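You operate a simulated robot arm through the tools that you are given. There is no shell and no other tool. Be economical: measure what you need, move in short steps, check, and stop when the job is done.

You run a simulated robot arm. Do the job below in one go: nothing can be reset, and whatever is moved stays where it is left.

Task
Fold the teal T-shirt on the folding board and lay it on the pull-out shelf.
Fine: flip panels 1 and 2 before 3; each goes back flat; the T-shirt in the middle of the shelf.

It is judged by the outcome, as a careful person would: the job done as asked, and still so three seconds after it is handed in. It fails if anything else is knocked over, pushed out of place, dropped, spilled or broken. Flat cloth is picked up by pressing the open fingertips on it (5 to 10 N) and closing them slowly along it; thin cloth reads only 2 to 8 mm in the jaws.

Robot
A 7-joint arm with a two-finger parallel gripper, fixed in place. Base frame: the origin is at the foot of the arm, x ahead of it, y to its left, z up. Units: cm, degrees, N and s.
With the tool pointing down near the work surface it reaches from about 48 to 92 cm from the base axis. Its first joint turns from -115.0 to 115.0 degrees. Payload 3.91 kg.
Tool frame: the origin (TCP) lies between the finger pads and is the grasp point; the fingertips stand 3 cm ahead of it; z points along the fingers, y is the line along which they close. Largest opening 11 cm; finger width 2, thickness 1; the body of the gripper, 4.8 by 11.2 cm, starts 5.5 cm behind the TCP.
Orientation is that of the tool frame in the base frame, as [roll, pitch, yaw] about the fixed x, y, z axes, in that order (R = Rz(yaw) Ry(pitch) Rx(roll)). With the fingers straight down and closing along the base's y, the tool's x points along the base's -x, its y along +y and its z along -z.

Tools
- The arm moves only by the tool arm_command. Its argument "motion" is a list of rows, each a list of 3 entries, a list of its own where there are three numbers: the shift along the base's x, y, z in cm, then the turn, a rotation vector about the base's x, y, z in degrees, then the gripper command, from -1 (fully open) to 1 (shut), values between in proportion. In form: [[[tx, ty, tz], [ax, ay, az], fingers], ...]. A call has 1 to 8 rows; each row is the pose to reach, as a shift and turn from the pose commanded when the call began. Rows are played at 5 a second. More than 5 cm and 8.6 degrees between two rows, or a gripper value outside its range, and nothing of the call is played. Where a pose cannot be reached the arm comes as near as it can. A force on the tool above 90 N (or 10 N above the force at the start of the call, whichever is more), or a blocked arm, ends the call early, and 0.2 s more pass. The fingers move at their own pace (about 15.3 cm/s each) and stop on an object; they squeeze with about 34 N. The grip force told is the motor's: it shows also when the fingers shut on nothing. Time passes only in rows, and 0.2 s behind the last, so rows that repeat a pose let the fingers close. It gives the time, the measured TCP pose, the force on the tool (base axes), the opening and the grip force at its end, in the units of the frame above (readings bear some noise), with the torque about the TCP (base axes, N m) and any sound that the robot's microphone picked up.
- Cameras (640 x 400 px; columns grow to the right, rows downward): "scene" is fixed at [39.99, -50, 140.53]; the picture's right is [0.99, -0.16, 0.00], its down [-0.15, -0.91, -0.38] and it looks along [0.06, 0.37, -0.93] (base axes); focal length 214 px, centre (320, 200). "wrist" rides on the gripper at [7.2, 1.7, -10.3] in the tool frame; the picture's right is [-0.23, 0.97, 0.00], its down [-0.76, -0.18, -0.62] and it looks along [-0.61, -0.14, 0.78] (tool axes); focal length 222 px, centre (320, 200). There is no depth. A picture from a camera that has moved, and an enlarged one, comes with that camera's place and axes in the base frame and with its lens.
- camera(camera): a new picture of that camera. The clock stands still meanwhile.
- lift_body(by): slides the trunk up (or, below 0, down) by that many cm; the arm rides with it, the base frame stays. It gives what a move gives, with no picture.
- zoom(camera, box): a new picture of the part [left, top, right, bottom] of that camera's present view, enlarged. The clock stands still meanwhile.
- hand_in(): hands the job in; it is judged then, once.

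Work in short steps. Places have to be worked out from the pictures, the camera data and where the tool is seen: move nearer, look again, correct. Check each grasp and each placing, and mend what went wrong. You have 120 turns and 68 pictures in all, those below and enlarged ones among them. Open the gripper and draw the arm clear of the work before you hand the job in, unless the task says otherwise; then end with one line.

The tools are called after "Emit:" as name(argument=value, ...) on one line, values as JSON. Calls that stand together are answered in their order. arm_command: Moves the arm, as the interface text tells. Its arguments: {"type":"object","properties":{"motion":{"type":"array","items":{"type":"array"}}},"required":["motion"]} The other tools are called the same way: lift_body (by) slides the trunk up or down; camera (camera) takes a picture; zoom (camera, box) takes an enlarged picture of a part of a camera's view; hand_in () hands the job in.

At the start:

```text
t: 0.0
ee_pos: [34.71, -43.37, 130.74]
orientation: [-180.0, 0.0, -179.9]
contact_force: [0.0, 0.4, -0.7]
torque: [-0.02, 0.01, 0.03]
opening: 10.98
grip_force: 0.2
trunk travel left (down, up): [-75.0, 24.0]
```

scene: 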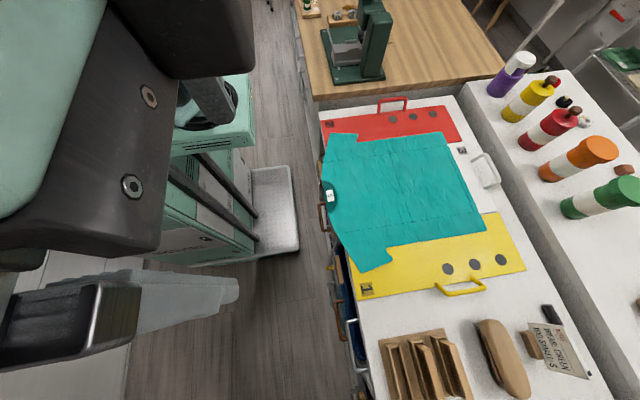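
wrist: 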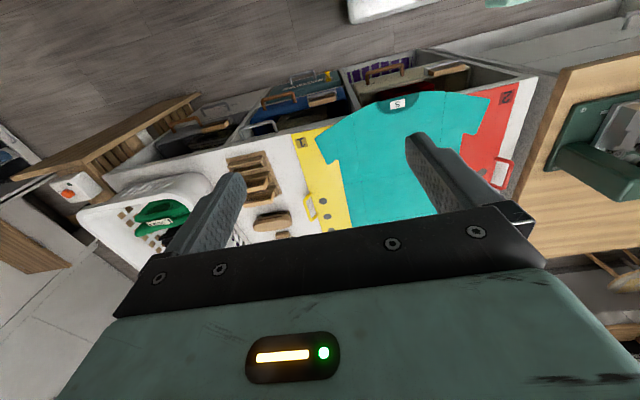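

I'll begin by looking at the board and the bench front in detail.

Emit:
zoom(camera="scene", box=[300, 80, 540, 230])

Emit:
zoom(camera="scene", box=[300, 220, 620, 400])

Emit:
zoom(camera="wrist", box=[120, 40, 560, 270])

```text
2.67 times, centred on (420, 155) of scene
camera zoom: at [39.99, -50.0, 140.53], right [0.99, -0.16, 0.0], down [-0.15, -0.91, -0.38], along [0.06, 0.37, -0.93], focal length 572 px, centre (53, 320)
```

zoom: 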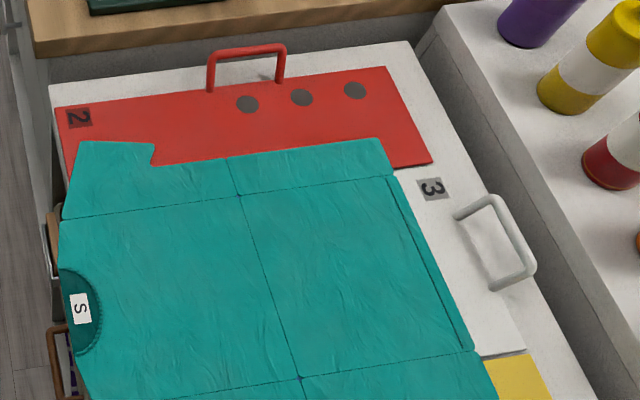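

```text
2.00 times, centred on (460, 310) of scene
camera zoom: at [39.99, -50.0, 140.53], right [0.99, -0.16, 0.0], down [-0.15, -0.91, -0.38], along [0.06, 0.37, -0.93], focal length 429 px, centre (40, -20)
```

zoom: 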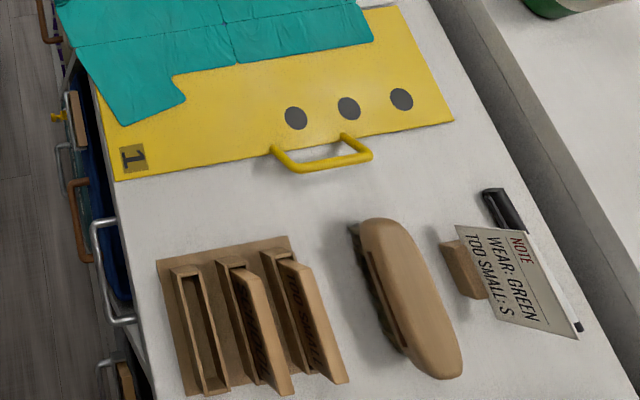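

```text
1.45 times, centred on (340, 155) of wrist
camera zoom: at [27.58, -41.65, 141.13], right [0.23, 0.97, 0.0], down [0.76, -0.18, 0.62], along [0.61, -0.14, -0.78], focal length 323 px, centre (291, 266)
```

zoom: 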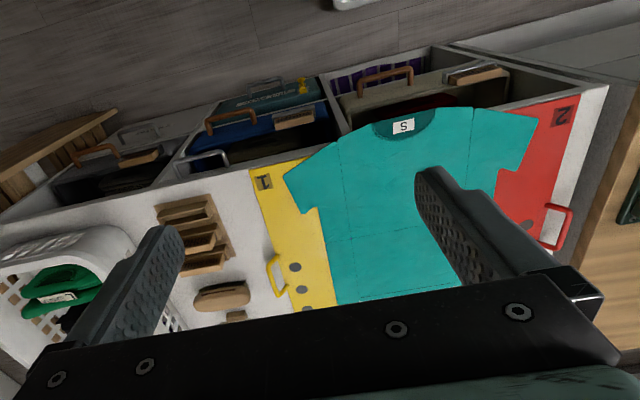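

Board found at z≈85, panel 1 yellow (near), 2 red (far), 3 white (right side). Next I lower the trunk and tilt the wrist camera up to see the bench front and find the pull-out shelf.

Emit:
lift_body(by=-20)

Emit:
arm_command(motion=[[[-2, 3, 0], [0, -7, 0], -1], [[-4, 6, 0], [0, -14, 0], -1], [[-6, 9, 0], [0, -21, 0], -1], [[-6, 12, 0], [0, -28, 0], -1]])

Emit:
camera(camera="wrist")

```text
t: 2.2
ee_pos: [34.74, -43.39, 110.63]
orientation: [-179.9, 0.0, -179.9]
contact_force: [0.4, -0.1, -1.0]
torque: [-0.01, 0.02, 0.0]
opening: 10.97
grip_force: 0.0
trunk travel left (down, up): [-55.0, 44.0]
```

```text
t: 3.2
ee_pos: [27.34, -36.87, 109.88]
orientation: [-179.9, 28.2, -179.5]
contact_force: [-1.8, 0.2, 0.1]
torque: [0.02, -0.12, -0.01]
opening: 11.0
grip_force: 0.0
out of reach, approached as far as the arm can: row 2, 3, 4
trunk travel left (down, up): [-55.0, 44.0]
```

```text
62 pictures are left
camera wrist: at [16.14, -35.23, 115.64], right [0.19, 0.98, 0.11], down [0.38, -0.17, 0.91], along [0.91, -0.13, -0.4], focal length 222 px, centre (320, 200)
```

wrist: 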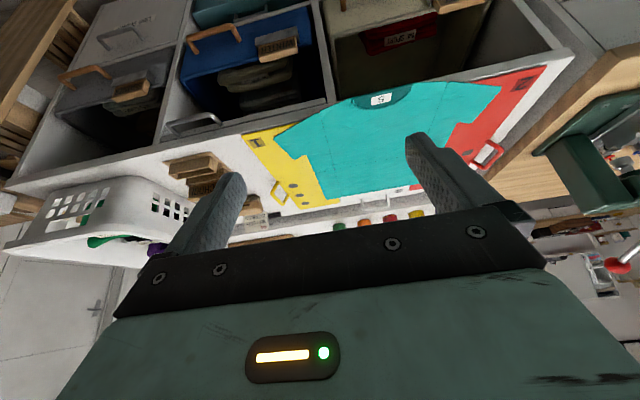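

Emit:
zoom(camera="wrist", box=[20, 0, 340, 200])

Emit:
zoom(camera="wrist", box=[300, 0, 620, 200])

```text
2.00 times, centred on (180, 100) of wrist
camera zoom: at [16.14, -35.23, 115.64], right [0.19, 0.98, 0.11], down [0.38, -0.17, 0.91], along [0.91, -0.13, -0.4], focal length 444 px, centre (600, 400)
```

zoom: 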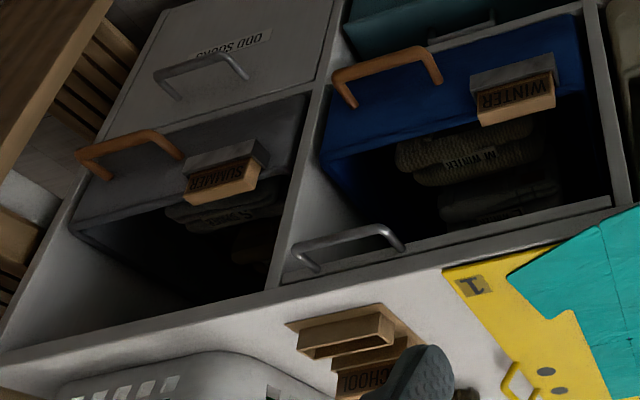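

```text
2.00 times, centred on (460, 100) of wrist
camera zoom: at [16.14, -35.23, 115.64], right [0.19, 0.98, 0.11], down [0.38, -0.17, 0.91], along [0.91, -0.13, -0.4], focal length 444 px, centre (40, 400)
```

zoom: 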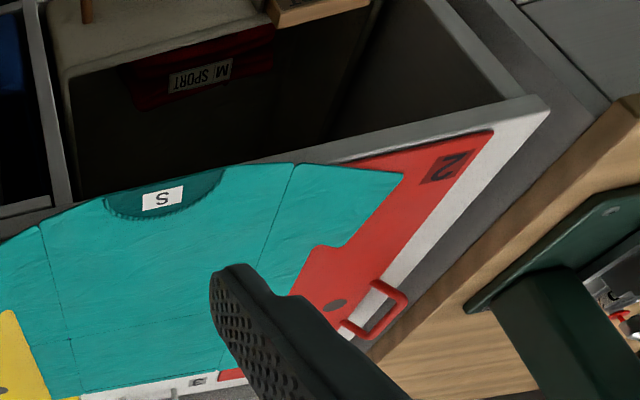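

The middle bay has a thin slab with a grey handle just under the top (around x 45, y -64, z 82): that is the pull-out shelf. I'll move closer above it and look.

Emit:
arm_command(motion=[[[2, -4, 0], [0, 5, 0], -1], [[4, -8, 0], [0, 10, 0], -1], [[6, -12, 0], [0, 10, 0], -1], [[6, -16, 0], [0, 10, 0], -1], [[6, -20, -2], [0, 10, 0], -1], [[6, -24, -4], [0, 10, 0], -1]])

Emit:
camera(camera="wrist")

```text
t: 4.6
ee_pos: [33.07, -61.05, 106.02]
orientation: [-179.9, 18.0, -179.9]
contact_force: [-0.1, 0.6, 0.9]
torque: [-0.06, 0.0, -0.05]
opening: 11.01
grip_force: 0.0
trunk travel left (down, up): [-55.0, 44.0]
```

```text
59 pictures are left
camera wrist: at [23.06, -59.31, 113.67], right [0.21, 0.97, 0.07], down [0.53, -0.18, 0.83], along [0.82, -0.14, -0.56], focal length 222 px, centre (320, 200)
```

wrist: 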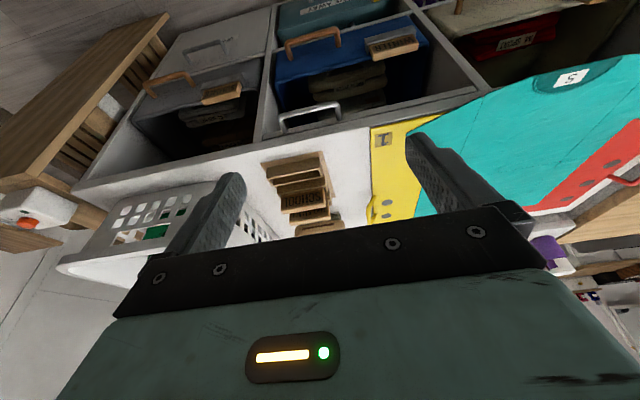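

Emit:
zoom(camera="wrist", box=[240, 60, 400, 160])

Emit:
zoom(camera="scene", box=[320, 260, 440, 400])

```text
4.00 times, centred on (320, 110) of wrist
camera zoom: at [23.06, -59.31, 113.67], right [0.21, 0.97, 0.07], down [0.53, -0.18, 0.83], along [0.82, -0.14, -0.56], focal length 888 px, centre (320, 560)
```

zoom: 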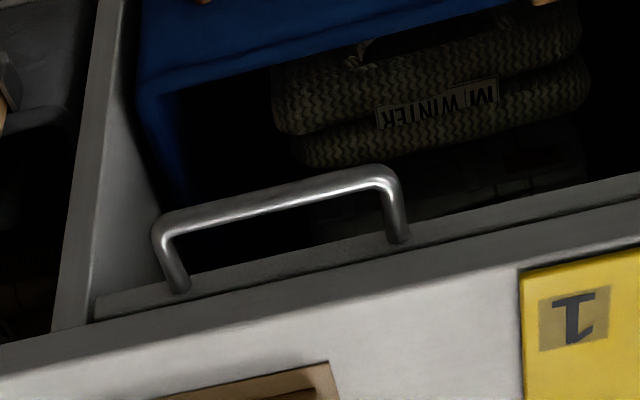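

```text
2.86 times, centred on (380, 330) of scene
camera zoom: at [39.99, -50.0, 140.53], right [0.99, -0.16, 0.0], down [-0.15, -0.91, -0.38], along [0.06, 0.37, -0.93], focal length 613 px, centre (149, -171)
```

zoom: 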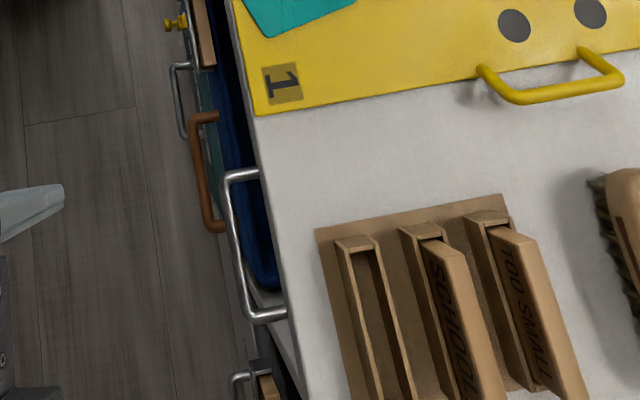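

Handle bar triangulated: x≈45, y −58.8…−68.6, z≈80.6, parallel to y. I turn the gripper so the fingers close along x.

Emit:
arm_command(motion=[[[0, 0, 0], [0, 6, 0], -1], [[0, 0, 0], [0, 12, 0], -1], [[0, -1, 0], [0, 18, 0], -1]])

Emit:
arm_command(motion=[[[0, 0, 0], [0, 0, -8.5], -1], [[0, 0, 0], [0, 0, -17], -1], [[0, 0, 0], [0, 0, -25.5], -1], [[0, 0, 0], [0, 0, -34], -1], [[0, 0, 0], [0, 0, -42.5], -1], [[0, 0, 0], [0, 0, -51], -1], [[0, 0, 0], [0, 0, -59.5], -1], [[0, 0, 0], [0, 0, -68], -1]])

Emit:
arm_command(motion=[[[0, 0, 0], [0, 0, -8], -1], [[0, 0, 0], [0, 0, -16], -1], [[0, 0, 0], [0, 0, -22], -1]])

Emit:
arm_command(motion=[[[0, 0, 0], [0, -7, 0], -1], [[0, 0, 0], [0, -14, 0], -1], [[0, 0, 0], [0, -20, 0], -1]])

```text
t: 5.4
ee_pos: [33.08, -61.88, 106.05]
orientation: [-180.0, 0.0, 180.0]
contact_force: [-0.7, -0.1, 0.4]
torque: [0.05, 0.02, 0.0]
opening: 10.98
grip_force: 0.0
trunk travel left (down, up): [-55.0, 44.0]
```

```text
t: 7.2
ee_pos: [33.14, -62.0, 106.03]
orientation: [180.0, 0.0, 111.9]
contact_force: [-0.4, 1.1, 0.6]
torque: [0.01, 0.0, -0.01]
opening: 11.0
grip_force: 0.0
trunk travel left (down, up): [-55.0, 44.0]
```

```text
t: 8.0
ee_pos: [33.19, -61.89, 105.91]
orientation: [-180.0, 0.0, 89.9]
contact_force: [0.4, 0.4, -0.4]
torque: [-0.02, -0.01, 0.01]
opening: 11.03
grip_force: 0.1
trunk travel left (down, up): [-55.0, 44.0]
```

```text
t: 8.8
ee_pos: [33.16, -61.9, 105.95]
orientation: [159.9, 0.0, 90.1]
contact_force: [-0.1, -0.2, -0.5]
torque: [0.0, 0.01, 0.04]
opening: 11.01
grip_force: 0.0
trunk travel left (down, up): [-55.0, 44.0]
```

Emit:
arm_command(motion=[[[2, -0.5, -4], [0, 0, 0], 0.56], [[4, -1, -8], [0, 0, 0], 0.56], [[6, -1.8, -12], [0, 0, 0], 0.56], [[8.4, -1.8, -16], [0, 0, 0], 0.56], [[8.4, -1.8, -16], [0, 0, 0], 0.56]])

Emit:
camera(camera="wrist")

```text
t: 10.0
ee_pos: [41.45, -63.76, 89.88]
orientation: [160.0, 0.0, 90.1]
contact_force: [0.6, -0.5, 0.0]
torque: [0.02, 0.05, -0.01]
opening: 2.41
grip_force: 0.0
trunk travel left (down, up): [-55.0, 44.0]
```

```text
56 pictures are left
camera wrist: at [39.61, -56.53, 100.24], right [0.92, -0.23, 0.33], down [-0.38, -0.76, 0.53], along [0.13, -0.61, -0.78], focal length 222 px, centre (320, 200)
```

wrist: 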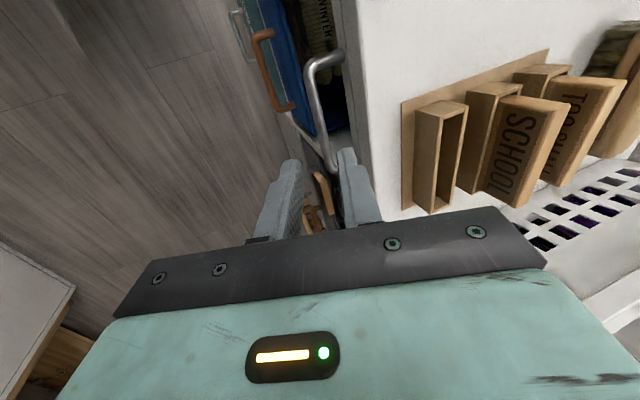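

Emit:
arm_command(motion=[[[0.7, 0, -2.5], [0, 0, 0], 0.56], [[1.6, 0, -5], [0, 0, 0], 0.56], [[2.6, 0, -7.9], [0, 0, 0], 0.56], [[2.6, 0, -7.9], [0, 0, 0], 0.56]])

Emit:
camera(camera="wrist")

```text
t: 11.0
ee_pos: [44.03, -63.66, 81.94]
orientation: [160.0, 0.0, 89.9]
contact_force: [-0.4, 1.1, -1.1]
torque: [-0.02, 0.01, 0.0]
opening: 2.42
grip_force: 0.0
trunk travel left (down, up): [-55.0, 44.0]
```

```text
55 pictures are left
camera wrist: at [42.26, -56.43, 92.35], right [0.92, -0.23, 0.33], down [-0.38, -0.76, 0.53], along [0.13, -0.61, -0.78], focal length 222 px, centre (320, 200)
```

wrist: 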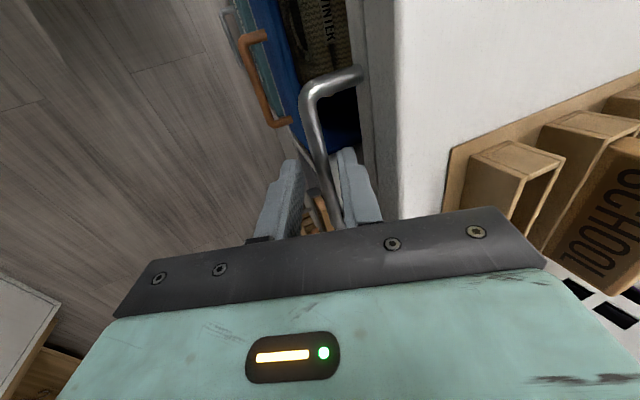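

The bar sits between the fingers with no contact. Close and test.

Emit:
arm_command(motion=[[[0, 0, 0], [0, 0, 0], 0.8], [[0, 0, 0], [0, 0, 0], 1], [[0, 0, 0], [0, 0, 0], 1], [[-0.5, 0, 0], [0, 0, 0], 1], [[-1.5, 0, 0], [0, 0, 0], 1]])

```text
t: 12.2
ee_pos: [42.39, -63.63, 81.98]
orientation: [160.1, 0.1, 89.9]
contact_force: [-1.8, 2.3, 10.8]
torque: [-0.34, 0.02, -0.1]
opening: 1.0
grip_force: 45.2
trunk travel left (down, up): [-55.0, 44.0]
```

Gripped on the 1 cm bar and it moves easily. I keep pulling.

Emit:
arm_command(motion=[[[-2, 0, 0], [0, 0, 0], 1], [[-4, 0, 0], [0, 0, 0], 1], [[-6, 0, 0], [0, 0, 0], 1], [[-8, 0, 0], [0, 0, 0], 1], [[-10, 0, 0], [0, 0, 0], 1], [[-12, 0, 0], [0, 0, 0], 1]])

Emit:
camera(camera="scene")

```text
t: 13.6
ee_pos: [30.31, -63.7, 82.1]
orientation: [160.1, 0.0, 90.0]
contact_force: [-3.6, -2.0, 12.5]
torque: [0.64, 0.1, 0.26]
opening: 0.97
grip_force: 44.7
trunk travel left (down, up): [-55.0, 44.0]
```

```text
54 pictures are left
```

scene: 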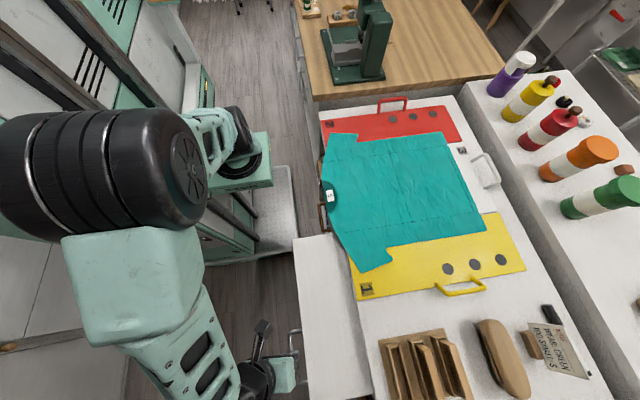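

The shelf slides out well (a white slab). I pull on until the stop.

Emit:
arm_command(motion=[[[-2, 0, 0], [0, 0, 0], 1], [[-4, 0, 0], [0, 0, 0], 1], [[-6, 0, 0], [0, 0, 0], 1], [[-8, 0, 0], [0, 0, 0], 1], [[-10, 0, 0], [0, 0, 0], 1], [[-12, 0, 0], [0, 0, 0], 1]])

Emit:
camera(camera="scene")

```text
t: 15.0
ee_pos: [18.32, -63.64, 82.1]
orientation: [160.2, 0.0, 90.0]
contact_force: [-3.8, 1.8, 14.4]
torque: [0.78, 0.02, 0.3]
opening: 0.99
grip_force: 45.1
trunk travel left (down, up): [-55.0, 44.0]
```

```text
53 pictures are left
```

scene: 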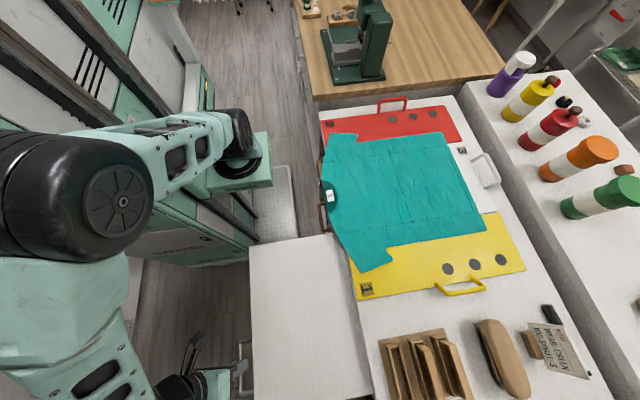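

Emit:
arm_command(motion=[[[-1.5, 0, 0], [0, 0, 0], 1], [[-3, 0, 0], [0, 0, 0], 1], [[-4.5, 0, 0], [0, 0, 0], 1], [[-6, 0, 0], [0, 0, 0], 1]])

```text
t: 16.0
ee_pos: [12.26, -63.7, 82.02]
orientation: [160.1, 0.1, 89.9]
contact_force: [-2.2, 7.1, 11.4]
torque: [0.37, 0.06, 0.2]
opening: 0.95
grip_force: 45.0
trunk travel left (down, up): [-55.0, 44.0]
```

Emit:
arm_command(motion=[[[-1, 0, 0], [0, 0, 0], 1], [[-2, 0, 0], [0, 0, 0], 1], [[-3, 0, 0], [0, 0, 0], 1], [[-4, 0, 0], [0, 0, 0], 1], [[-5, 0, 0], [0, 0, 0], 1]])

Emit:
camera(camera="scene")

```text
t: 16.8
ee_pos: [12.25, -63.74, 81.94]
orientation: [157.5, -0.7, 91.4]
contact_force: [24.1, 6.6, 8.6]
torque: [1.67, -0.59, -0.33]
opening: 1.0
grip_force: 45.6
trunk travel left (down, up): [-55.0, 44.0]
stopped in row 3: the force on the tool passed its limit at 95 N (the readings are from after the stop); the commanded pose is now the measured one
```

```text
52 pictures are left
```

scene: 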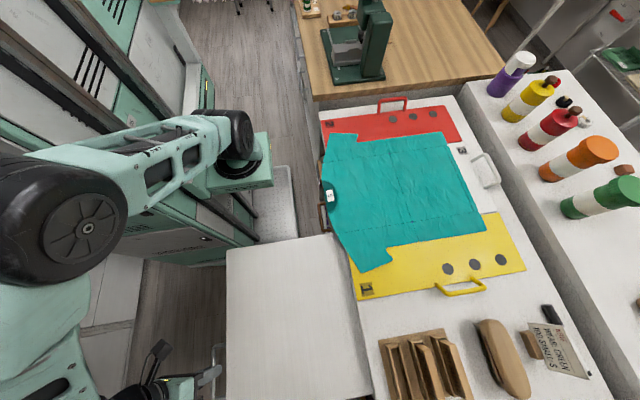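

The stop is reached (≈32 cm out). Release and withdraw along the tool axis.

Emit:
arm_command(motion=[[[0.5, 0, 0], [0, 0, 0], 0.6], [[0.5, 0, 0], [0, 0, 0], 0.5], [[0, 0, 2], [0, 0, 0], 0.5], [[-1, 0, 5], [0, 0, 0], 0.5], [[-1, 0, 9], [0, 0, 0], 0.5], [[-1, 0, 13], [0, 0, 0], 0.5], [[-1, 0, 17], [0, 0, 0], 0.5]])

```text
t: 18.4
ee_pos: [10.79, -63.77, 98.98]
orientation: [158.2, -0.6, 91.2]
contact_force: [-0.5, -0.7, 0.4]
torque: [0.03, -0.01, -0.02]
opening: 2.76
grip_force: 0.0
trunk travel left (down, up): [-55.0, 44.0]
```

Emit:
arm_command(motion=[[[3, 0, 2], [0, 8, 0], 0], [[7, 0, 4], [0, 16, 0], 0], [[11, 0, 6], [0, 21.8, 0], 0], [[15, 0, 8], [0, 21.8, 0], 0], [[19, 0, 8], [0, 21.8, 0], 0], [[23, 1, 8], [0, 21.8, 0], 0], [[27, 2, 8], [0, 21.8, 0], 0]])

Emit:
arm_command(motion=[[[3, 0, 0], [0, 0, 8.5], 0], [[6, 0, 0], [0, 0, 17], 0], [[9, 0, 0], [0, 0, 25.5], 0], [[12, 0, 0], [0, 0, 34], 0], [[15, 0.5, 0], [0, 0, 42.5], 0], [[18, 1, 0], [0, 0, 51], 0], [[20, 1, 0], [0, 0, 59.5], 0], [[22, 1, 0], [0, 0, 68], 0]])

Emit:
arm_command(motion=[[[3, 1, 0], [0, 0, 8], 0], [[6, 2, 0], [0, 0, 16], 0], [[9, 3, 0], [0, 0, 20.8], 0], [[11, 4, -2], [0, 0, 20.8], 0]])

Emit:
camera(camera="wrist")

```text
t: 19.9
ee_pos: [37.85, -61.72, 106.9]
orientation: [179.9, -0.9, 90.9]
contact_force: [-0.7, 0.3, -0.6]
torque: [0.02, -0.03, 0.04]
opening: 5.51
grip_force: 0.2
trunk travel left (down, up): [-55.0, 44.0]
```

```text
t: 21.8
ee_pos: [59.76, -60.77, 107.02]
orientation: [179.9, -0.9, 159.0]
contact_force: [0.3, 0.7, -0.4]
torque: [-0.01, 0.03, -0.03]
opening: 5.51
grip_force: 0.0
trunk travel left (down, up): [-55.0, 44.0]
```

```text
t: 22.8
ee_pos: [70.94, -56.87, 105.11]
orientation: [179.8, -0.8, 179.6]
contact_force: [-0.9, -0.5, 0.7]
torque: [0.03, -0.01, -0.04]
opening: 5.51
grip_force: 0.0
trunk travel left (down, up): [-55.0, 44.0]
```

```text
51 pictures are left
camera wrist: at [63.8, -55.23, 115.6], right [0.23, 0.97, 0.0], down [0.77, -0.18, 0.61], along [0.59, -0.14, -0.79], focal length 222 px, centre (320, 200)
```

wrist: 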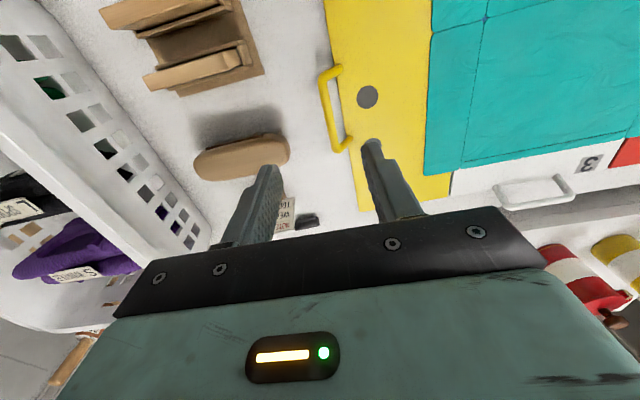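

Yellow handle bar: x 68.4–78, y≈−55.8, z≈85, loop gap to the panel small (≈1.5 cm). I go nearer with fingers narrow and look again.

Emit:
arm_command(motion=[[[1, 0.4, -4], [0, 0, 0], 0.6], [[2.2, 0.9, -8], [0, 0.8, 0], 0.7], [[2.2, 0.9, -11.5], [0, 0.8, 0.4], 0.72], [[2.2, 0.9, -11.5], [0, 0.8, 0.4], 0.72]])

Emit:
zoom(camera="wrist", box=[220, 60, 440, 220])

Emit:
zoom(camera="scene", box=[400, 220, 520, 310])

```text
t: 23.8
ee_pos: [73.11, -55.89, 93.52]
orientation: [180.0, -1.7, -179.7]
contact_force: [0.3, 0.2, -0.3]
torque: [0.0, 0.02, 0.01]
opening: 1.52
grip_force: 0.1
trunk travel left (down, up): [-55.0, 44.0]
```

```text
2.50 times, centred on (330, 140) of wrist
camera zoom: at [66.13, -54.34, 104.13], right [0.22, 0.97, 0.0], down [0.78, -0.18, 0.6], along [0.58, -0.14, -0.8], focal length 555 px, centre (295, 350)
```

zoom: 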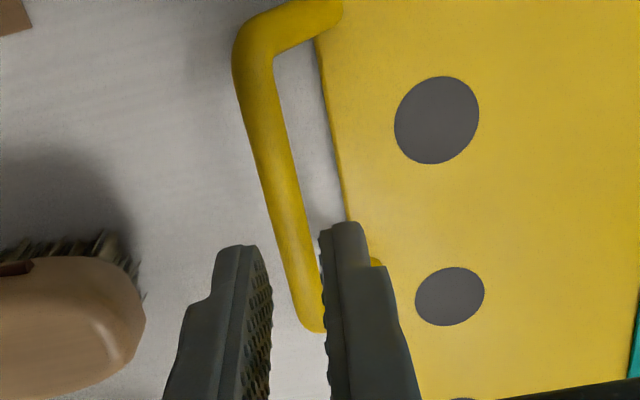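

```text
4.44 times, centred on (460, 265) of scene
camera zoom: at [39.99, -50.0, 140.53], right [0.99, -0.16, 0.0], down [-0.15, -0.91, -0.38], along [0.06, 0.37, -0.93], focal length 953 px, centre (-302, -89)
```

zoom: 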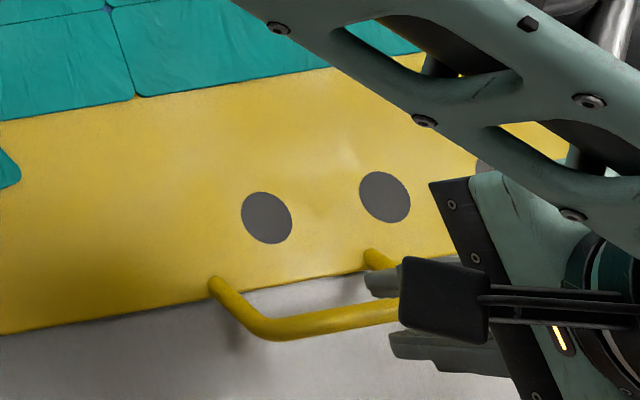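

Emit:
arm_command(motion=[[[0, -0.55, -2], [0, 0.8, 0], 0.727], [[0, -0.55, -4.5], [0, 1.7, 0], 0.727], [[0, -0.55, -5], [0, 1.7, 0], 0.727]])

Emit:
zoom(camera="wrist", box=[220, 60, 440, 220])

```text
t: 24.6
ee_pos: [73.09, -56.55, 88.41]
orientation: [179.7, -3.3, -179.8]
contact_force: [0.4, 3.0, 0.6]
torque: [0.01, 0.01, -0.02]
opening: 1.68
grip_force: 1.5
trunk travel left (down, up): [-55.0, 44.0]
```

```text
2.50 times, centred on (330, 140) of wrist
camera zoom: at [66.52, -54.82, 99.27], right [0.22, 0.97, -0.01], down [0.8, -0.18, 0.58], along [0.56, -0.14, -0.82], focal length 555 px, centre (295, 350)
```

zoom: 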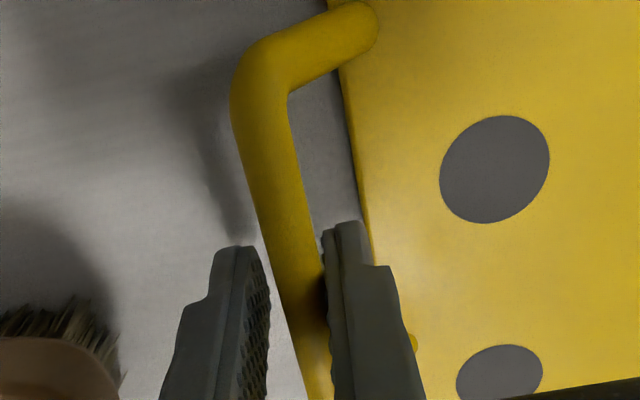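

The bar is already between the fingers (light touch on the inner finger). I go 0.7 cm lower and close.

Emit:
arm_command(motion=[[[0, 0.15, -0.3], [0, -2, 0], 0.72], [[0, 0.15, -0.8], [0, -3.3, 0], 0.72], [[0, 0.15, -0.8], [0, -3.3, 0], 0.85], [[0, 0.15, -0.8], [0, -3.3, 0], 1], [[0, 0.15, -0.8], [0, -3.3, 0], 1]])

Emit:
zoom(camera="wrist", box=[220, 60, 440, 220])

```text
t: 25.8
ee_pos: [72.97, -56.13, 87.75]
orientation: [179.7, -0.1, -179.8]
contact_force: [-3.7, 15.5, -0.3]
torque: [-0.05, -0.06, -0.16]
opening: 1.04
grip_force: 45.0
trunk travel left (down, up): [-55.0, 44.0]
```

```text
2.50 times, centred on (330, 140) of wrist
camera zoom: at [65.9, -54.56, 98.1], right [0.22, 0.97, 0.0], down [0.76, -0.18, 0.62], along [0.61, -0.14, -0.78], focal length 555 px, centre (295, 350)
```

zoom: 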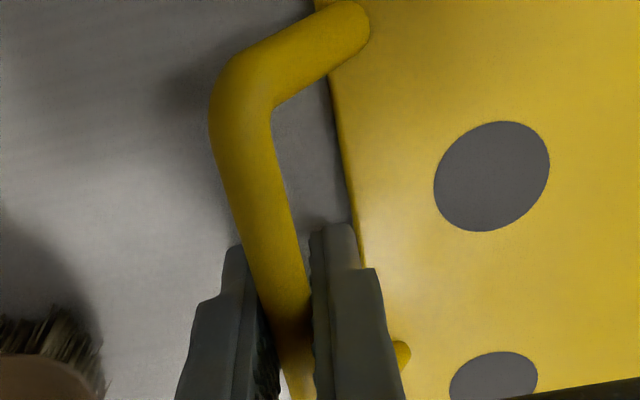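

Firm grip on the yellow handle (1.04 cm). I lift panel 1 in an arc about its hinge (y≈−38.5), first a small part to check forces.

Emit:
arm_command(motion=[[[0, 0.32, 2.14], [0, 0, 0], 1], [[0, 0.89, 4.22], [0, 0, 0], 1], [[0, 1.72, 6.22], [0, 0, 0], 1], [[0, 2.79, 8.1], [0, 0, 0], 1]])

Emit:
camera(camera="scene")

```text
t: 26.8
ee_pos: [73.22, -53.14, 95.3]
orientation: [179.2, -0.5, -179.6]
contact_force: [-6.5, 47.2, -38.0]
torque: [-0.06, -0.16, -0.21]
opening: 1.07
grip_force: 45.0
trunk travel left (down, up): [-55.0, 44.0]
```

```text
46 pictures are left
```

scene: 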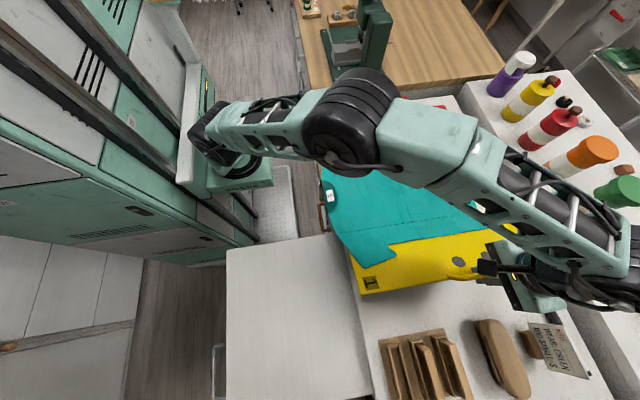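

Forces show the arc must be tighter inward; fitting the two measured points puts the hinge at y≈−38.8 and 2.5 cm below the bar, r≈17.5. I continue with that corrected arc.

Emit:
arm_command(motion=[[[0, 1.29, 0.68], [0, 0, 0], 1], [[0, 2.99, 2.43], [0, 0, 0], 1], [[0, 4.91, 3.94], [0, 0, 0], 1], [[0, 7.03, 5.16], [0, 0, 0], 1]])

```text
t: 27.8
ee_pos: [73.13, -46.59, 100.81]
orientation: [-180.0, -0.1, -179.9]
contact_force: [10.2, 9.0, -22.5]
torque: [-0.01, 0.18, -0.05]
opening: 1.07
grip_force: 45.4
trunk travel left (down, up): [-55.0, 44.0]
```

Emit:
arm_command(motion=[[[0, 2.32, 0.72], [0, 0, 0], 1], [[0, 4.67, 1.31], [0, 0, 0], 1], [[0, 7.07, 1.56], [0, 0, 0], 1], [[0, 9.48, 1.47], [0, 0, 0], 1], [[0, 11.86, 1.06], [0, 0, 0], 1], [[0, 14.15, 0.31], [0, 0, 0], 1]])

Emit:
camera(camera="wrist")

```text
t: 29.1
ee_pos: [73.01, -32.35, 101.26]
orientation: [179.9, -0.1, -179.7]
contact_force: [14.0, -1.4, 0.5]
torque: [-0.15, 0.01, -0.07]
opening: 1.05
grip_force: 45.5
trunk travel left (down, up): [-55.0, 44.0]
```

```text
45 pictures are left
camera wrist: at [65.87, -30.65, 111.64], right [0.22, 0.97, 0.0], down [0.76, -0.18, 0.62], along [0.61, -0.14, -0.78], focal length 222 px, centre (320, 200)
```

wrist: 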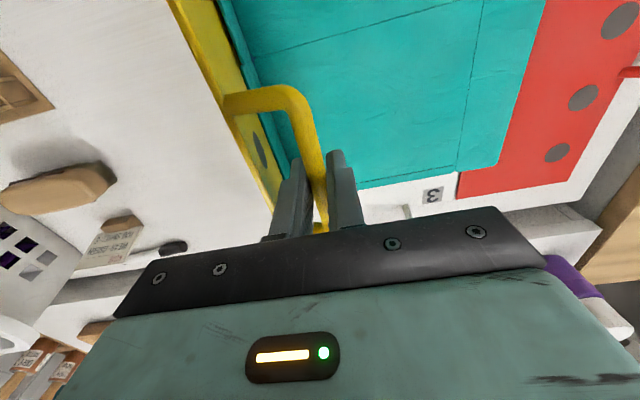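

Emit:
arm_command(motion=[[[0, 2.17, -1.06], [0, 0, 0], 1], [[0, 4.17, -2.41], [0, 0, 0], 1], [[0, 5.96, -4.02], [0, 0, 0], 1], [[0, 7.52, -5.87], [0, 0, 0], 1], [[0, 8.8, -7.92], [0, 0, 0], 1], [[0, 9.56, -9.56], [0, 0, 0], 1]])

Emit:
camera(camera="wrist")

```text
t: 30.5
ee_pos: [72.85, -25.35, 92.91]
orientation: [-178.4, 0.4, 178.7]
contact_force: [-9.7, -29.8, 6.4]
torque: [0.77, 0.53, 0.85]
opening: 1.05
grip_force: 45.0
trunk travel left (down, up): [-55.0, 44.0]
stopped in row 6: the force on the tool passed its limit at 110 N (the readings are from after the stop); the commanded pose is now the measured one
```

```text
44 pictures are left
camera wrist: at [65.7, -23.25, 103.17], right [0.25, 0.97, -0.02], down [0.75, -0.18, 0.63], along [0.61, -0.18, -0.77], focal length 222 px, centre (320, 200)
```

wrist: 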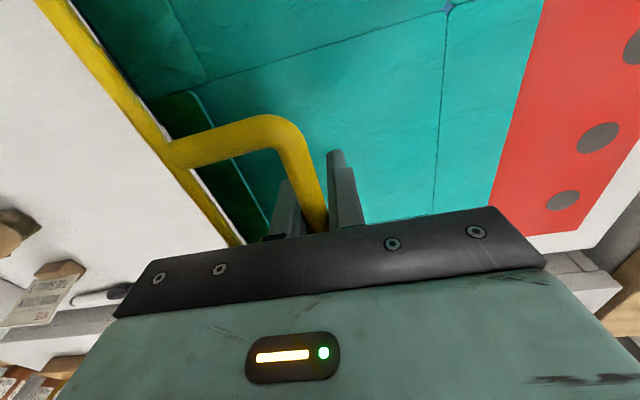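

Stopped by force at roughly 130–150° of panel angle. I look at the panel from the fixed camera.

Emit:
zoom(camera="scene", box=[310, 90, 550, 310])

```text
1.82 times, centred on (430, 200) of scene
camera zoom: at [39.99, -50.0, 140.53], right [0.99, -0.16, 0.0], down [-0.15, -0.91, -0.38], along [0.06, 0.37, -0.93], focal length 390 px, centre (120, 200)
```

zoom: 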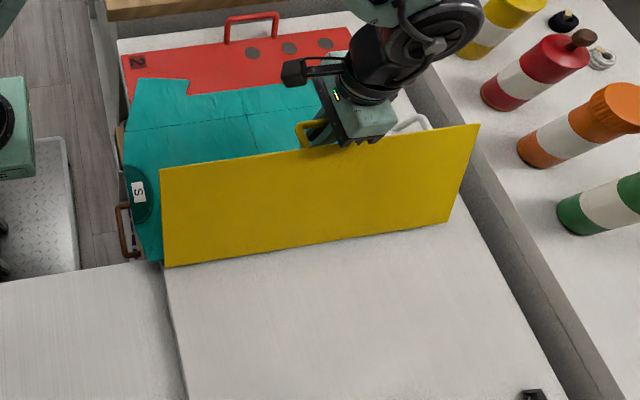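

The panel is at ≈128° and has evidently hit its own stop; the bar slid up the fingers. I loosen the fingers a little, raise the tool so the bar is near the tips again, and re-grip.

Emit:
arm_command(motion=[[[0, -0.3, 0], [0, 0, 0], 0.7], [[0, -0.3, 0], [0, 0, 0], 0.7], [[0, -0.3, 1.5], [-1, 0, 1], 0.7], [[0, -0.4, 3], [-1.6, 0, 1.3], 0.7], [[0, -0.4, 4], [-1.6, 0, 1.3], 0.7]])

Emit:
camera(camera="wrist")

```text
t: 31.7
ee_pos: [73.23, -25.03, 96.94]
orientation: [-177.3, 0.5, -179.5]
contact_force: [-0.6, -0.5, -0.1]
torque: [0.0, 0.0, 0.01]
opening: 1.66
grip_force: 0.1
trunk travel left (down, up): [-55.0, 44.0]
```

```text
42 pictures are left
camera wrist: at [65.86, -22.93, 107.1], right [0.22, 0.97, -0.04], down [0.76, -0.14, 0.64], along [0.61, -0.17, -0.77], focal length 222 px, centre (320, 200)
```

wrist: 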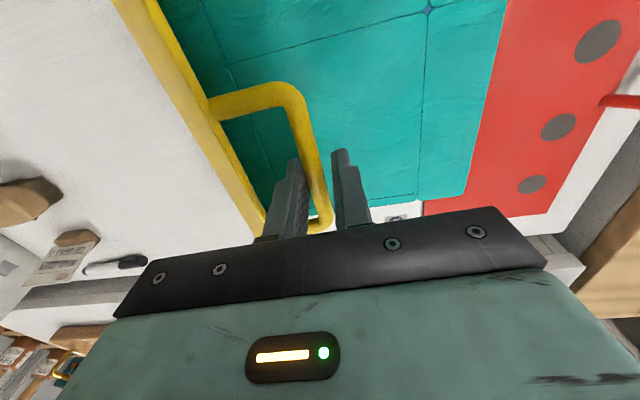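

Emit:
arm_command(motion=[[[0, -0.2, 0], [1.5, 0, 0], 0.85], [[0, -0.3, 0], [2.7, 0, 0], 1], [[0, -0.3, 0], [2.7, 0, 0], 1]])

```text
t: 32.5
ee_pos: [73.05, -25.31, 96.9]
orientation: [180.0, 0.6, -179.7]
contact_force: [2.9, 7.2, 5.8]
torque: [0.07, 0.07, -0.23]
opening: 1.0
grip_force: 44.7
trunk travel left (down, up): [-55.0, 44.0]
```

Emit:
arm_command(motion=[[[0, -1.69, 1.39], [0, 0, 0], 1], [[0, -3.63, 2.9], [0, 0, 0], 1], [[0, -5.75, 4.13], [0, 0, 0], 1], [[0, -8.03, 5.05], [0, 0, 0], 1], [[0, -10.41, 5.64], [0, 0, 0], 1], [[0, -12.86, 5.9], [0, 0, 0], 1], [[0, -15.31, 5.81], [0, 0, 0], 1], [[0, -17.73, 5.39], [0, 0, 0], 1]])

Emit:
zoom(camera="scene", box=[310, 90, 550, 310])

```text
t: 34.3
ee_pos: [73.08, -43.25, 102.21]
orientation: [-179.8, 0.6, -179.8]
contact_force: [16.9, -5.5, 15.1]
torque: [-0.21, -0.78, -0.32]
opening: 1.09
grip_force: 45.0
trunk travel left (down, up): [-55.0, 44.0]
```

```text
1.82 times, centred on (430, 200) of scene
camera zoom: at [39.99, -50.0, 140.53], right [0.99, -0.16, 0.0], down [-0.15, -0.91, -0.38], along [0.06, 0.37, -0.93], focal length 390 px, centre (120, 200)
```

zoom: 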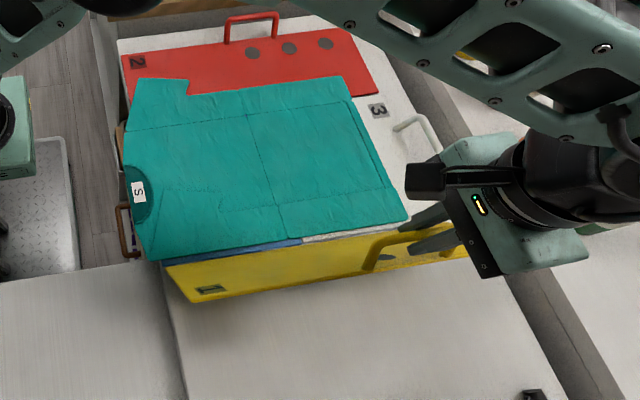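

The flap is folded in. Continue returning panel 1 to flat.

Emit:
arm_command(motion=[[[0, -2.26, -0.95], [0, 0, 0], 1], [[0, -4.44, -2.01], [0, 0, 0], 1], [[0, -6.45, -3.37], [0, 0, 0], 1], [[0, -8.26, -4.99], [0, 0, 0], 1], [[0, -9.82, -6.85], [0, 0, 0], 1], [[0, -11.1, -8.91], [0, 0, 0], 1], [[0, -12.09, -11.13], [0, 0, 0], 1], [[0, -12.69, -13.17], [0, 0, 0], 1]])

```text
t: 36.1
ee_pos: [73.06, -55.96, 88.79]
orientation: [-180.0, 0.3, -179.7]
contact_force: [-0.3, -1.4, -0.7]
torque: [-0.05, 0.68, -0.22]
opening: 1.06
grip_force: 44.9
trunk travel left (down, up): [-55.0, 44.0]
```

Emit:
arm_command(motion=[[[0, -0.3, -0.6], [0, 0, 0], 1], [[0, -0.35, -1.2], [0, 0, 0], 1], [[0, -0.35, -1.2], [0, 0, 0], 0.75], [[0, -0.35, -1.2], [0, 0, 0], 0.72], [[0, -0.35, 0.8], [0, 0, 0], 0.72], [[0, -0.35, 4], [0, 0, 0], 0.72], [[0, 0, 8], [0, 0, 0], 0.72], [[0, 2, 12.5], [0, 0, 0], 0.72]])

Emit:
camera(camera="scene")

```text
t: 37.9
ee_pos: [73.12, -53.84, 101.51]
orientation: [-179.9, 0.5, -179.7]
contact_force: [0.2, -0.3, 0.2]
torque: [0.03, -0.01, 0.0]
opening: 1.55
grip_force: 0.2
trunk travel left (down, up): [-55.0, 44.0]
```

```text
40 pictures are left
```

scene: 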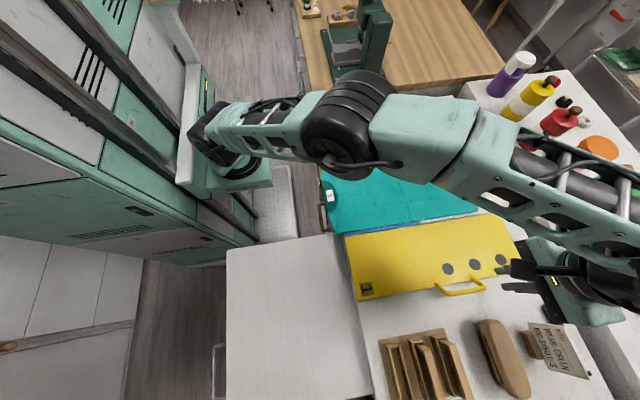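

Panel 1 is back flat with that side folded. Now I travel across to panel 2's red handle (≈ x 74, y 4).

Emit:
arm_command(motion=[[[0, 5, 0.5], [0, 0, 0], 0.5], [[0, 10, 1], [0, 0, 0], 0.5], [[0, 15, 1], [0, 0, 0], 0.5], [[0, 20, 1], [0, 0, 0], 0.5], [[0, 25, 1], [0, 0, 0], 0.6], [[0, 30, 1], [0, 0, 0], 0.72], [[0, 35, 1], [0, 0, 0], 0.72], [[0, 40, 0], [0, 0, 0], 0.72]])

Emit:
arm_command(motion=[[[0, 5, 0], [0, 0, 0], 0.72], [[0, 10, 0], [0, 0, 0], 0.72], [[0.7, 15, 0], [0, 0, 0], 0.72], [[0.7, 17.5, -3], [0, 0, 0], 0.72], [[0.7, 17.5, -6], [0, 0, 0], 0.72]])

Emit:
camera(camera="wrist")

Emit:
zoom(camera="scene", box=[310, 80, 530, 230])

```text
refused: row 1 steps farther than a row can; nothing moved
```

```text
refused: row 3 steps farther than a row can; nothing moved
```

```text
39 pictures are left
camera wrist: at [65.8, -52.24, 111.87], right [0.22, 0.97, 0.0], down [0.76, -0.17, 0.63], along [0.61, -0.14, -0.78], focal length 222 px, centre (320, 200)
```

wrist: 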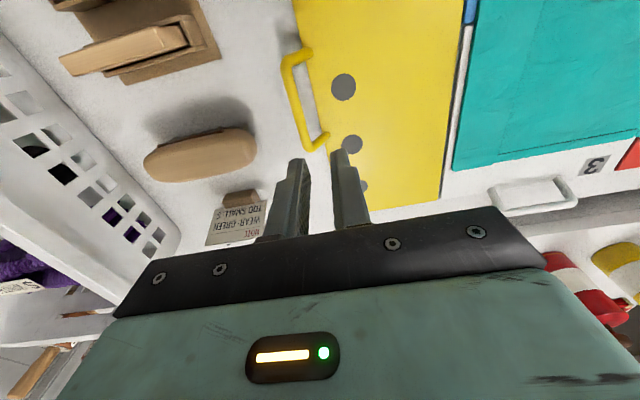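

```text
2.67 times, centred on (420, 155) of scene
camera zoom: at [39.99, -50.0, 140.53], right [0.99, -0.16, 0.0], down [-0.15, -0.91, -0.38], along [0.06, 0.37, -0.93], focal length 572 px, centre (53, 320)
```

zoom: 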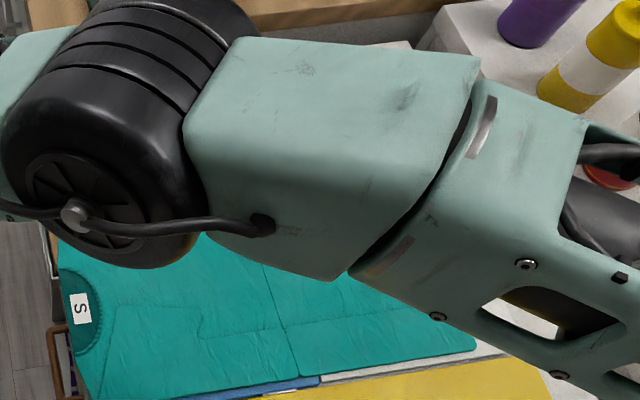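

Row steps must stay ≤5 cm in total. I retry with smaller steps, stopping short at y≈−9 to check the clearance to the wooden counter and machine.

Emit:
arm_command(motion=[[[0, 4.9, 0], [0, 0, 0], 0.5], [[0, 9.8, 0], [0, 0, 0], 0.5], [[0, 14.7, 0], [0, 0, 0], 0.5], [[0, 19.6, 0], [0, 0, 0], 0.5], [[0, 24.5, 0], [0, 0, 0], 0.6], [[0, 29.4, 0], [0, 0, 0], 0.72], [[0, 34.3, 0], [0, 0, 0], 0.72], [[0, 39.2, 0], [0, 0, 0], 0.72]])

Emit:
arm_command(motion=[[[1.5, 3, 1], [0, 0, 0], 0.72], [[3, 5, 2], [0, 0, 0], 0.72]])

Emit:
camera(camera="wrist")

Emit:
camera(camera="scene")

```text
t: 39.7
ee_pos: [73.22, -14.76, 101.58]
orientation: [-180.0, 0.6, -179.9]
contact_force: [0.6, 0.1, 0.2]
torque: [0.05, -0.02, -0.03]
opening: 1.53
grip_force: 0.0
trunk travel left (down, up): [-55.0, 44.0]
```

```text
t: 40.3
ee_pos: [76.04, -9.72, 103.48]
orientation: [-179.8, 0.5, -179.7]
contact_force: [-0.2, -0.1, -0.8]
torque: [0.01, 0.0, 0.03]
opening: 1.55
grip_force: 0.0
trunk travel left (down, up): [-55.0, 44.0]
```

```text
37 pictures are left
camera wrist: at [68.79, -8.05, 113.91], right [0.22, 0.97, 0.0], down [0.76, -0.17, 0.63], along [0.61, -0.14, -0.78], focal length 222 px, centre (320, 200)
```

wrist: 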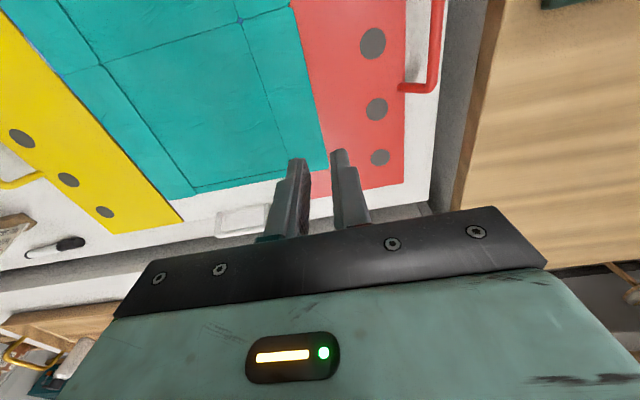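

```text
36 pictures are left
```

scene: 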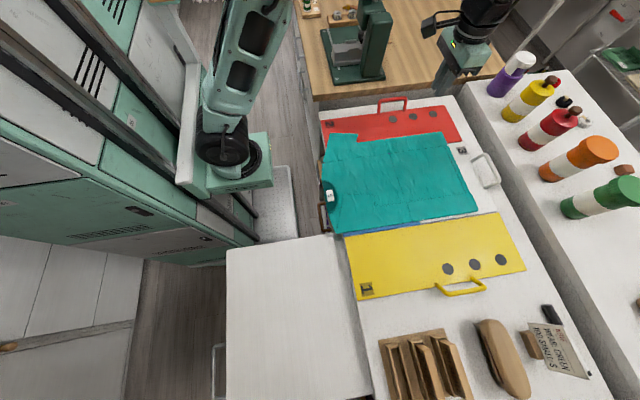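

Wood counter is level (~85.5) and its machine is well behind, so clearance is fine. Red bar estimated at y≈3.1; I lower above it and check.

Emit:
arm_command(motion=[[[0, 4.5, -0.5], [0, 0, 0], 0.72], [[-0.5, 9, -2], [0, 0, 0], 0.72], [[-0.5, 12.9, -5], [0, 0, 0], 0.72], [[-0.5, 12.9, -9.5], [0, 0, 0], 0.72], [[-0.5, 12.9, -10], [0, -0.5, 0], 0.72]])

Emit:
zoom(camera="wrist", box=[220, 60, 440, 220])

```text
t: 41.5
ee_pos: [75.63, 3.17, 93.56]
orientation: [-180.0, 1.0, -179.7]
contact_force: [-0.6, 0.6, 0.6]
torque: [0.01, 0.0, 0.0]
opening: 1.53
grip_force: 0.0
trunk travel left (down, up): [-55.0, 44.0]
```

```text
2.50 times, centred on (330, 140) of wrist
camera zoom: at [68.24, 4.9, 103.77], right [0.22, 0.97, 0.0], down [0.75, -0.17, 0.64], along [0.62, -0.14, -0.77], focal length 555 px, centre (295, 350)
```

zoom: 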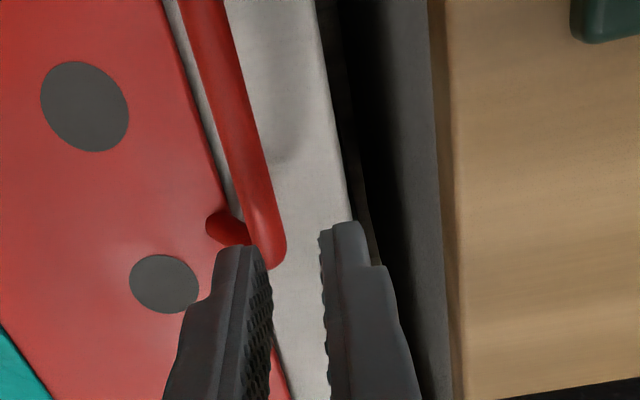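

Bar is actually at y≈1.9, x centre ≈73. Shift and descend.

Emit:
arm_command(motion=[[[-2.4, -1.1, 0], [0, 0, 0], 0.72], [[-2.4, -1.1, 0], [0, 0, 0], 0.72]])

Emit:
zoom(camera="wrist", box=[220, 60, 440, 220])

```text
t: 42.1
ee_pos: [73.25, 2.17, 93.57]
orientation: [-179.9, 1.1, -179.7]
contact_force: [0.4, 0.3, 0.0]
torque: [0.0, 0.02, -0.01]
opening: 1.54
grip_force: 0.0
trunk travel left (down, up): [-55.0, 44.0]
```

```text
2.50 times, centred on (330, 140) of wrist
camera zoom: at [65.86, 3.79, 103.81], right [0.22, 0.97, 0.0], down [0.75, -0.17, 0.64], along [0.62, -0.14, -0.77], focal length 555 px, centre (295, 350)
```

zoom: 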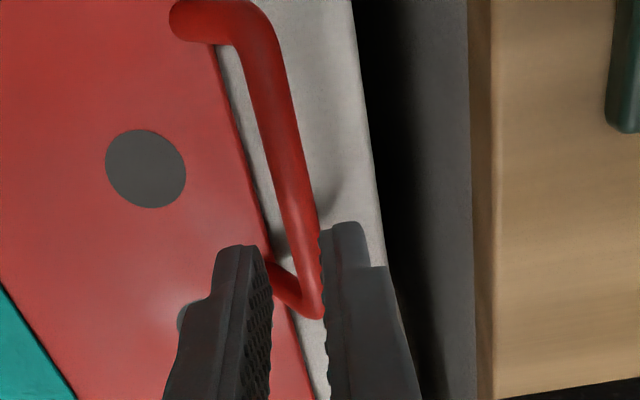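

Emit:
arm_command(motion=[[[0, 0.12, -2.5], [0, 0.5, 0], 0.727], [[0, 0.12, -4.8], [0, 1, 0], 0.727], [[0, 0.12, -5.8], [0, 1, 0], 0.727], [[0, 0.12, -5.8], [0, 1, 0], 0.727]])

Emit:
zoom(camera="wrist", box=[220, 60, 440, 220])

```text
t: 43.1
ee_pos: [73.12, 2.2, 87.75]
orientation: [-180.0, 0.0, -179.8]
contact_force: [0.2, 0.4, 0.4]
torque: [0.0, 0.0, -0.03]
opening: 1.53
grip_force: 0.0
trunk travel left (down, up): [-55.0, 44.0]
```

```text
2.50 times, centred on (330, 140) of wrist
camera zoom: at [66.04, 3.88, 98.13], right [0.22, 0.97, 0.0], down [0.76, -0.17, 0.62], along [0.61, -0.14, -0.78], focal length 555 px, centre (295, 350)
```

zoom: 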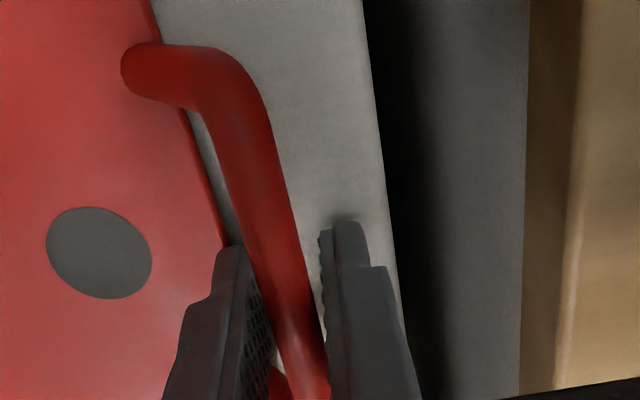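

Bar well centred between the fingers. Close and start lifting panel 2 along the mirrored arc.

Emit:
arm_command(motion=[[[0, 0, 0], [0, 0, 0], 0.85], [[0, 0, 0], [0, 0, 0], 1], [[0, 0, 0], [0, 0, 0], 1], [[0, -0.6, 2.3], [0, 0, 0], 1], [[0, -1.43, 4.58], [0, 0, 0], 1], [[0, -2.57, 6.72], [0, 0, 0], 1], [[0, -4.0, 8.68], [0, 0, 0], 1]])

```text
t: 44.7
ee_pos: [73.19, -1.92, 96.35]
orientation: [-179.8, 0.0, -179.6]
contact_force: [-6.3, -4.9, -5.7]
torque: [0.15, -0.76, -0.23]
opening: 1.04
grip_force: 44.4
trunk travel left (down, up): [-55.0, 44.0]
```

Emit:
arm_command(motion=[[[0, -1.69, 1.75], [0, 0, 0], 1], [[0, -3.6, 3.25], [0, 0, 0], 1], [[0, -5.7, 4.46], [0, 0, 0], 1], [[0, -7.95, 5.37], [0, 0, 0], 1], [[0, -10.31, 5.96], [0, 0, 0], 1], [[0, -12.72, 6.21], [0, 0, 0], 1], [[0, -15.15, 6.12], [0, 0, 0], 1], [[0, -17.54, 5.7], [0, 0, 0], 1]])

```text
t: 46.5
ee_pos: [73.17, -19.44, 102.2]
orientation: [180.0, 0.1, -179.6]
contact_force: [1.7, 0.7, 1.7]
torque: [0.14, 0.4, -0.41]
opening: 1.1
grip_force: 44.6
trunk travel left (down, up): [-55.0, 44.0]
```

Emit:
arm_command(motion=[[[0, -2.31, -0.75], [0, 0, 0], 1], [[0, -4.49, -1.81], [0, 0, 0], 1], [[0, -6.5, -3.17], [0, 0, 0], 1], [[0, -7.88, -4.36], [0, 0, 0], 1], [[0, -8.52, -5.0], [0, 0, 0], 1], [[0, -8.52, -5.0], [0, 0, 0], 1]])

Emit:
camera(camera="scene")

```text
t: 47.9
ee_pos: [73.29, -27.85, 97.12]
orientation: [-179.9, 0.0, -179.8]
contact_force: [5.8, -4.4, 4.4]
torque: [-0.01, -0.09, -0.2]
opening: 1.04
grip_force: 44.9
trunk travel left (down, up): [-55.0, 44.0]
```

```text
32 pictures are left
```

scene: 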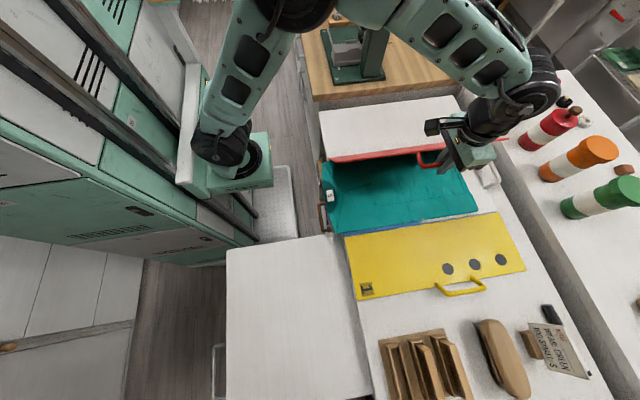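

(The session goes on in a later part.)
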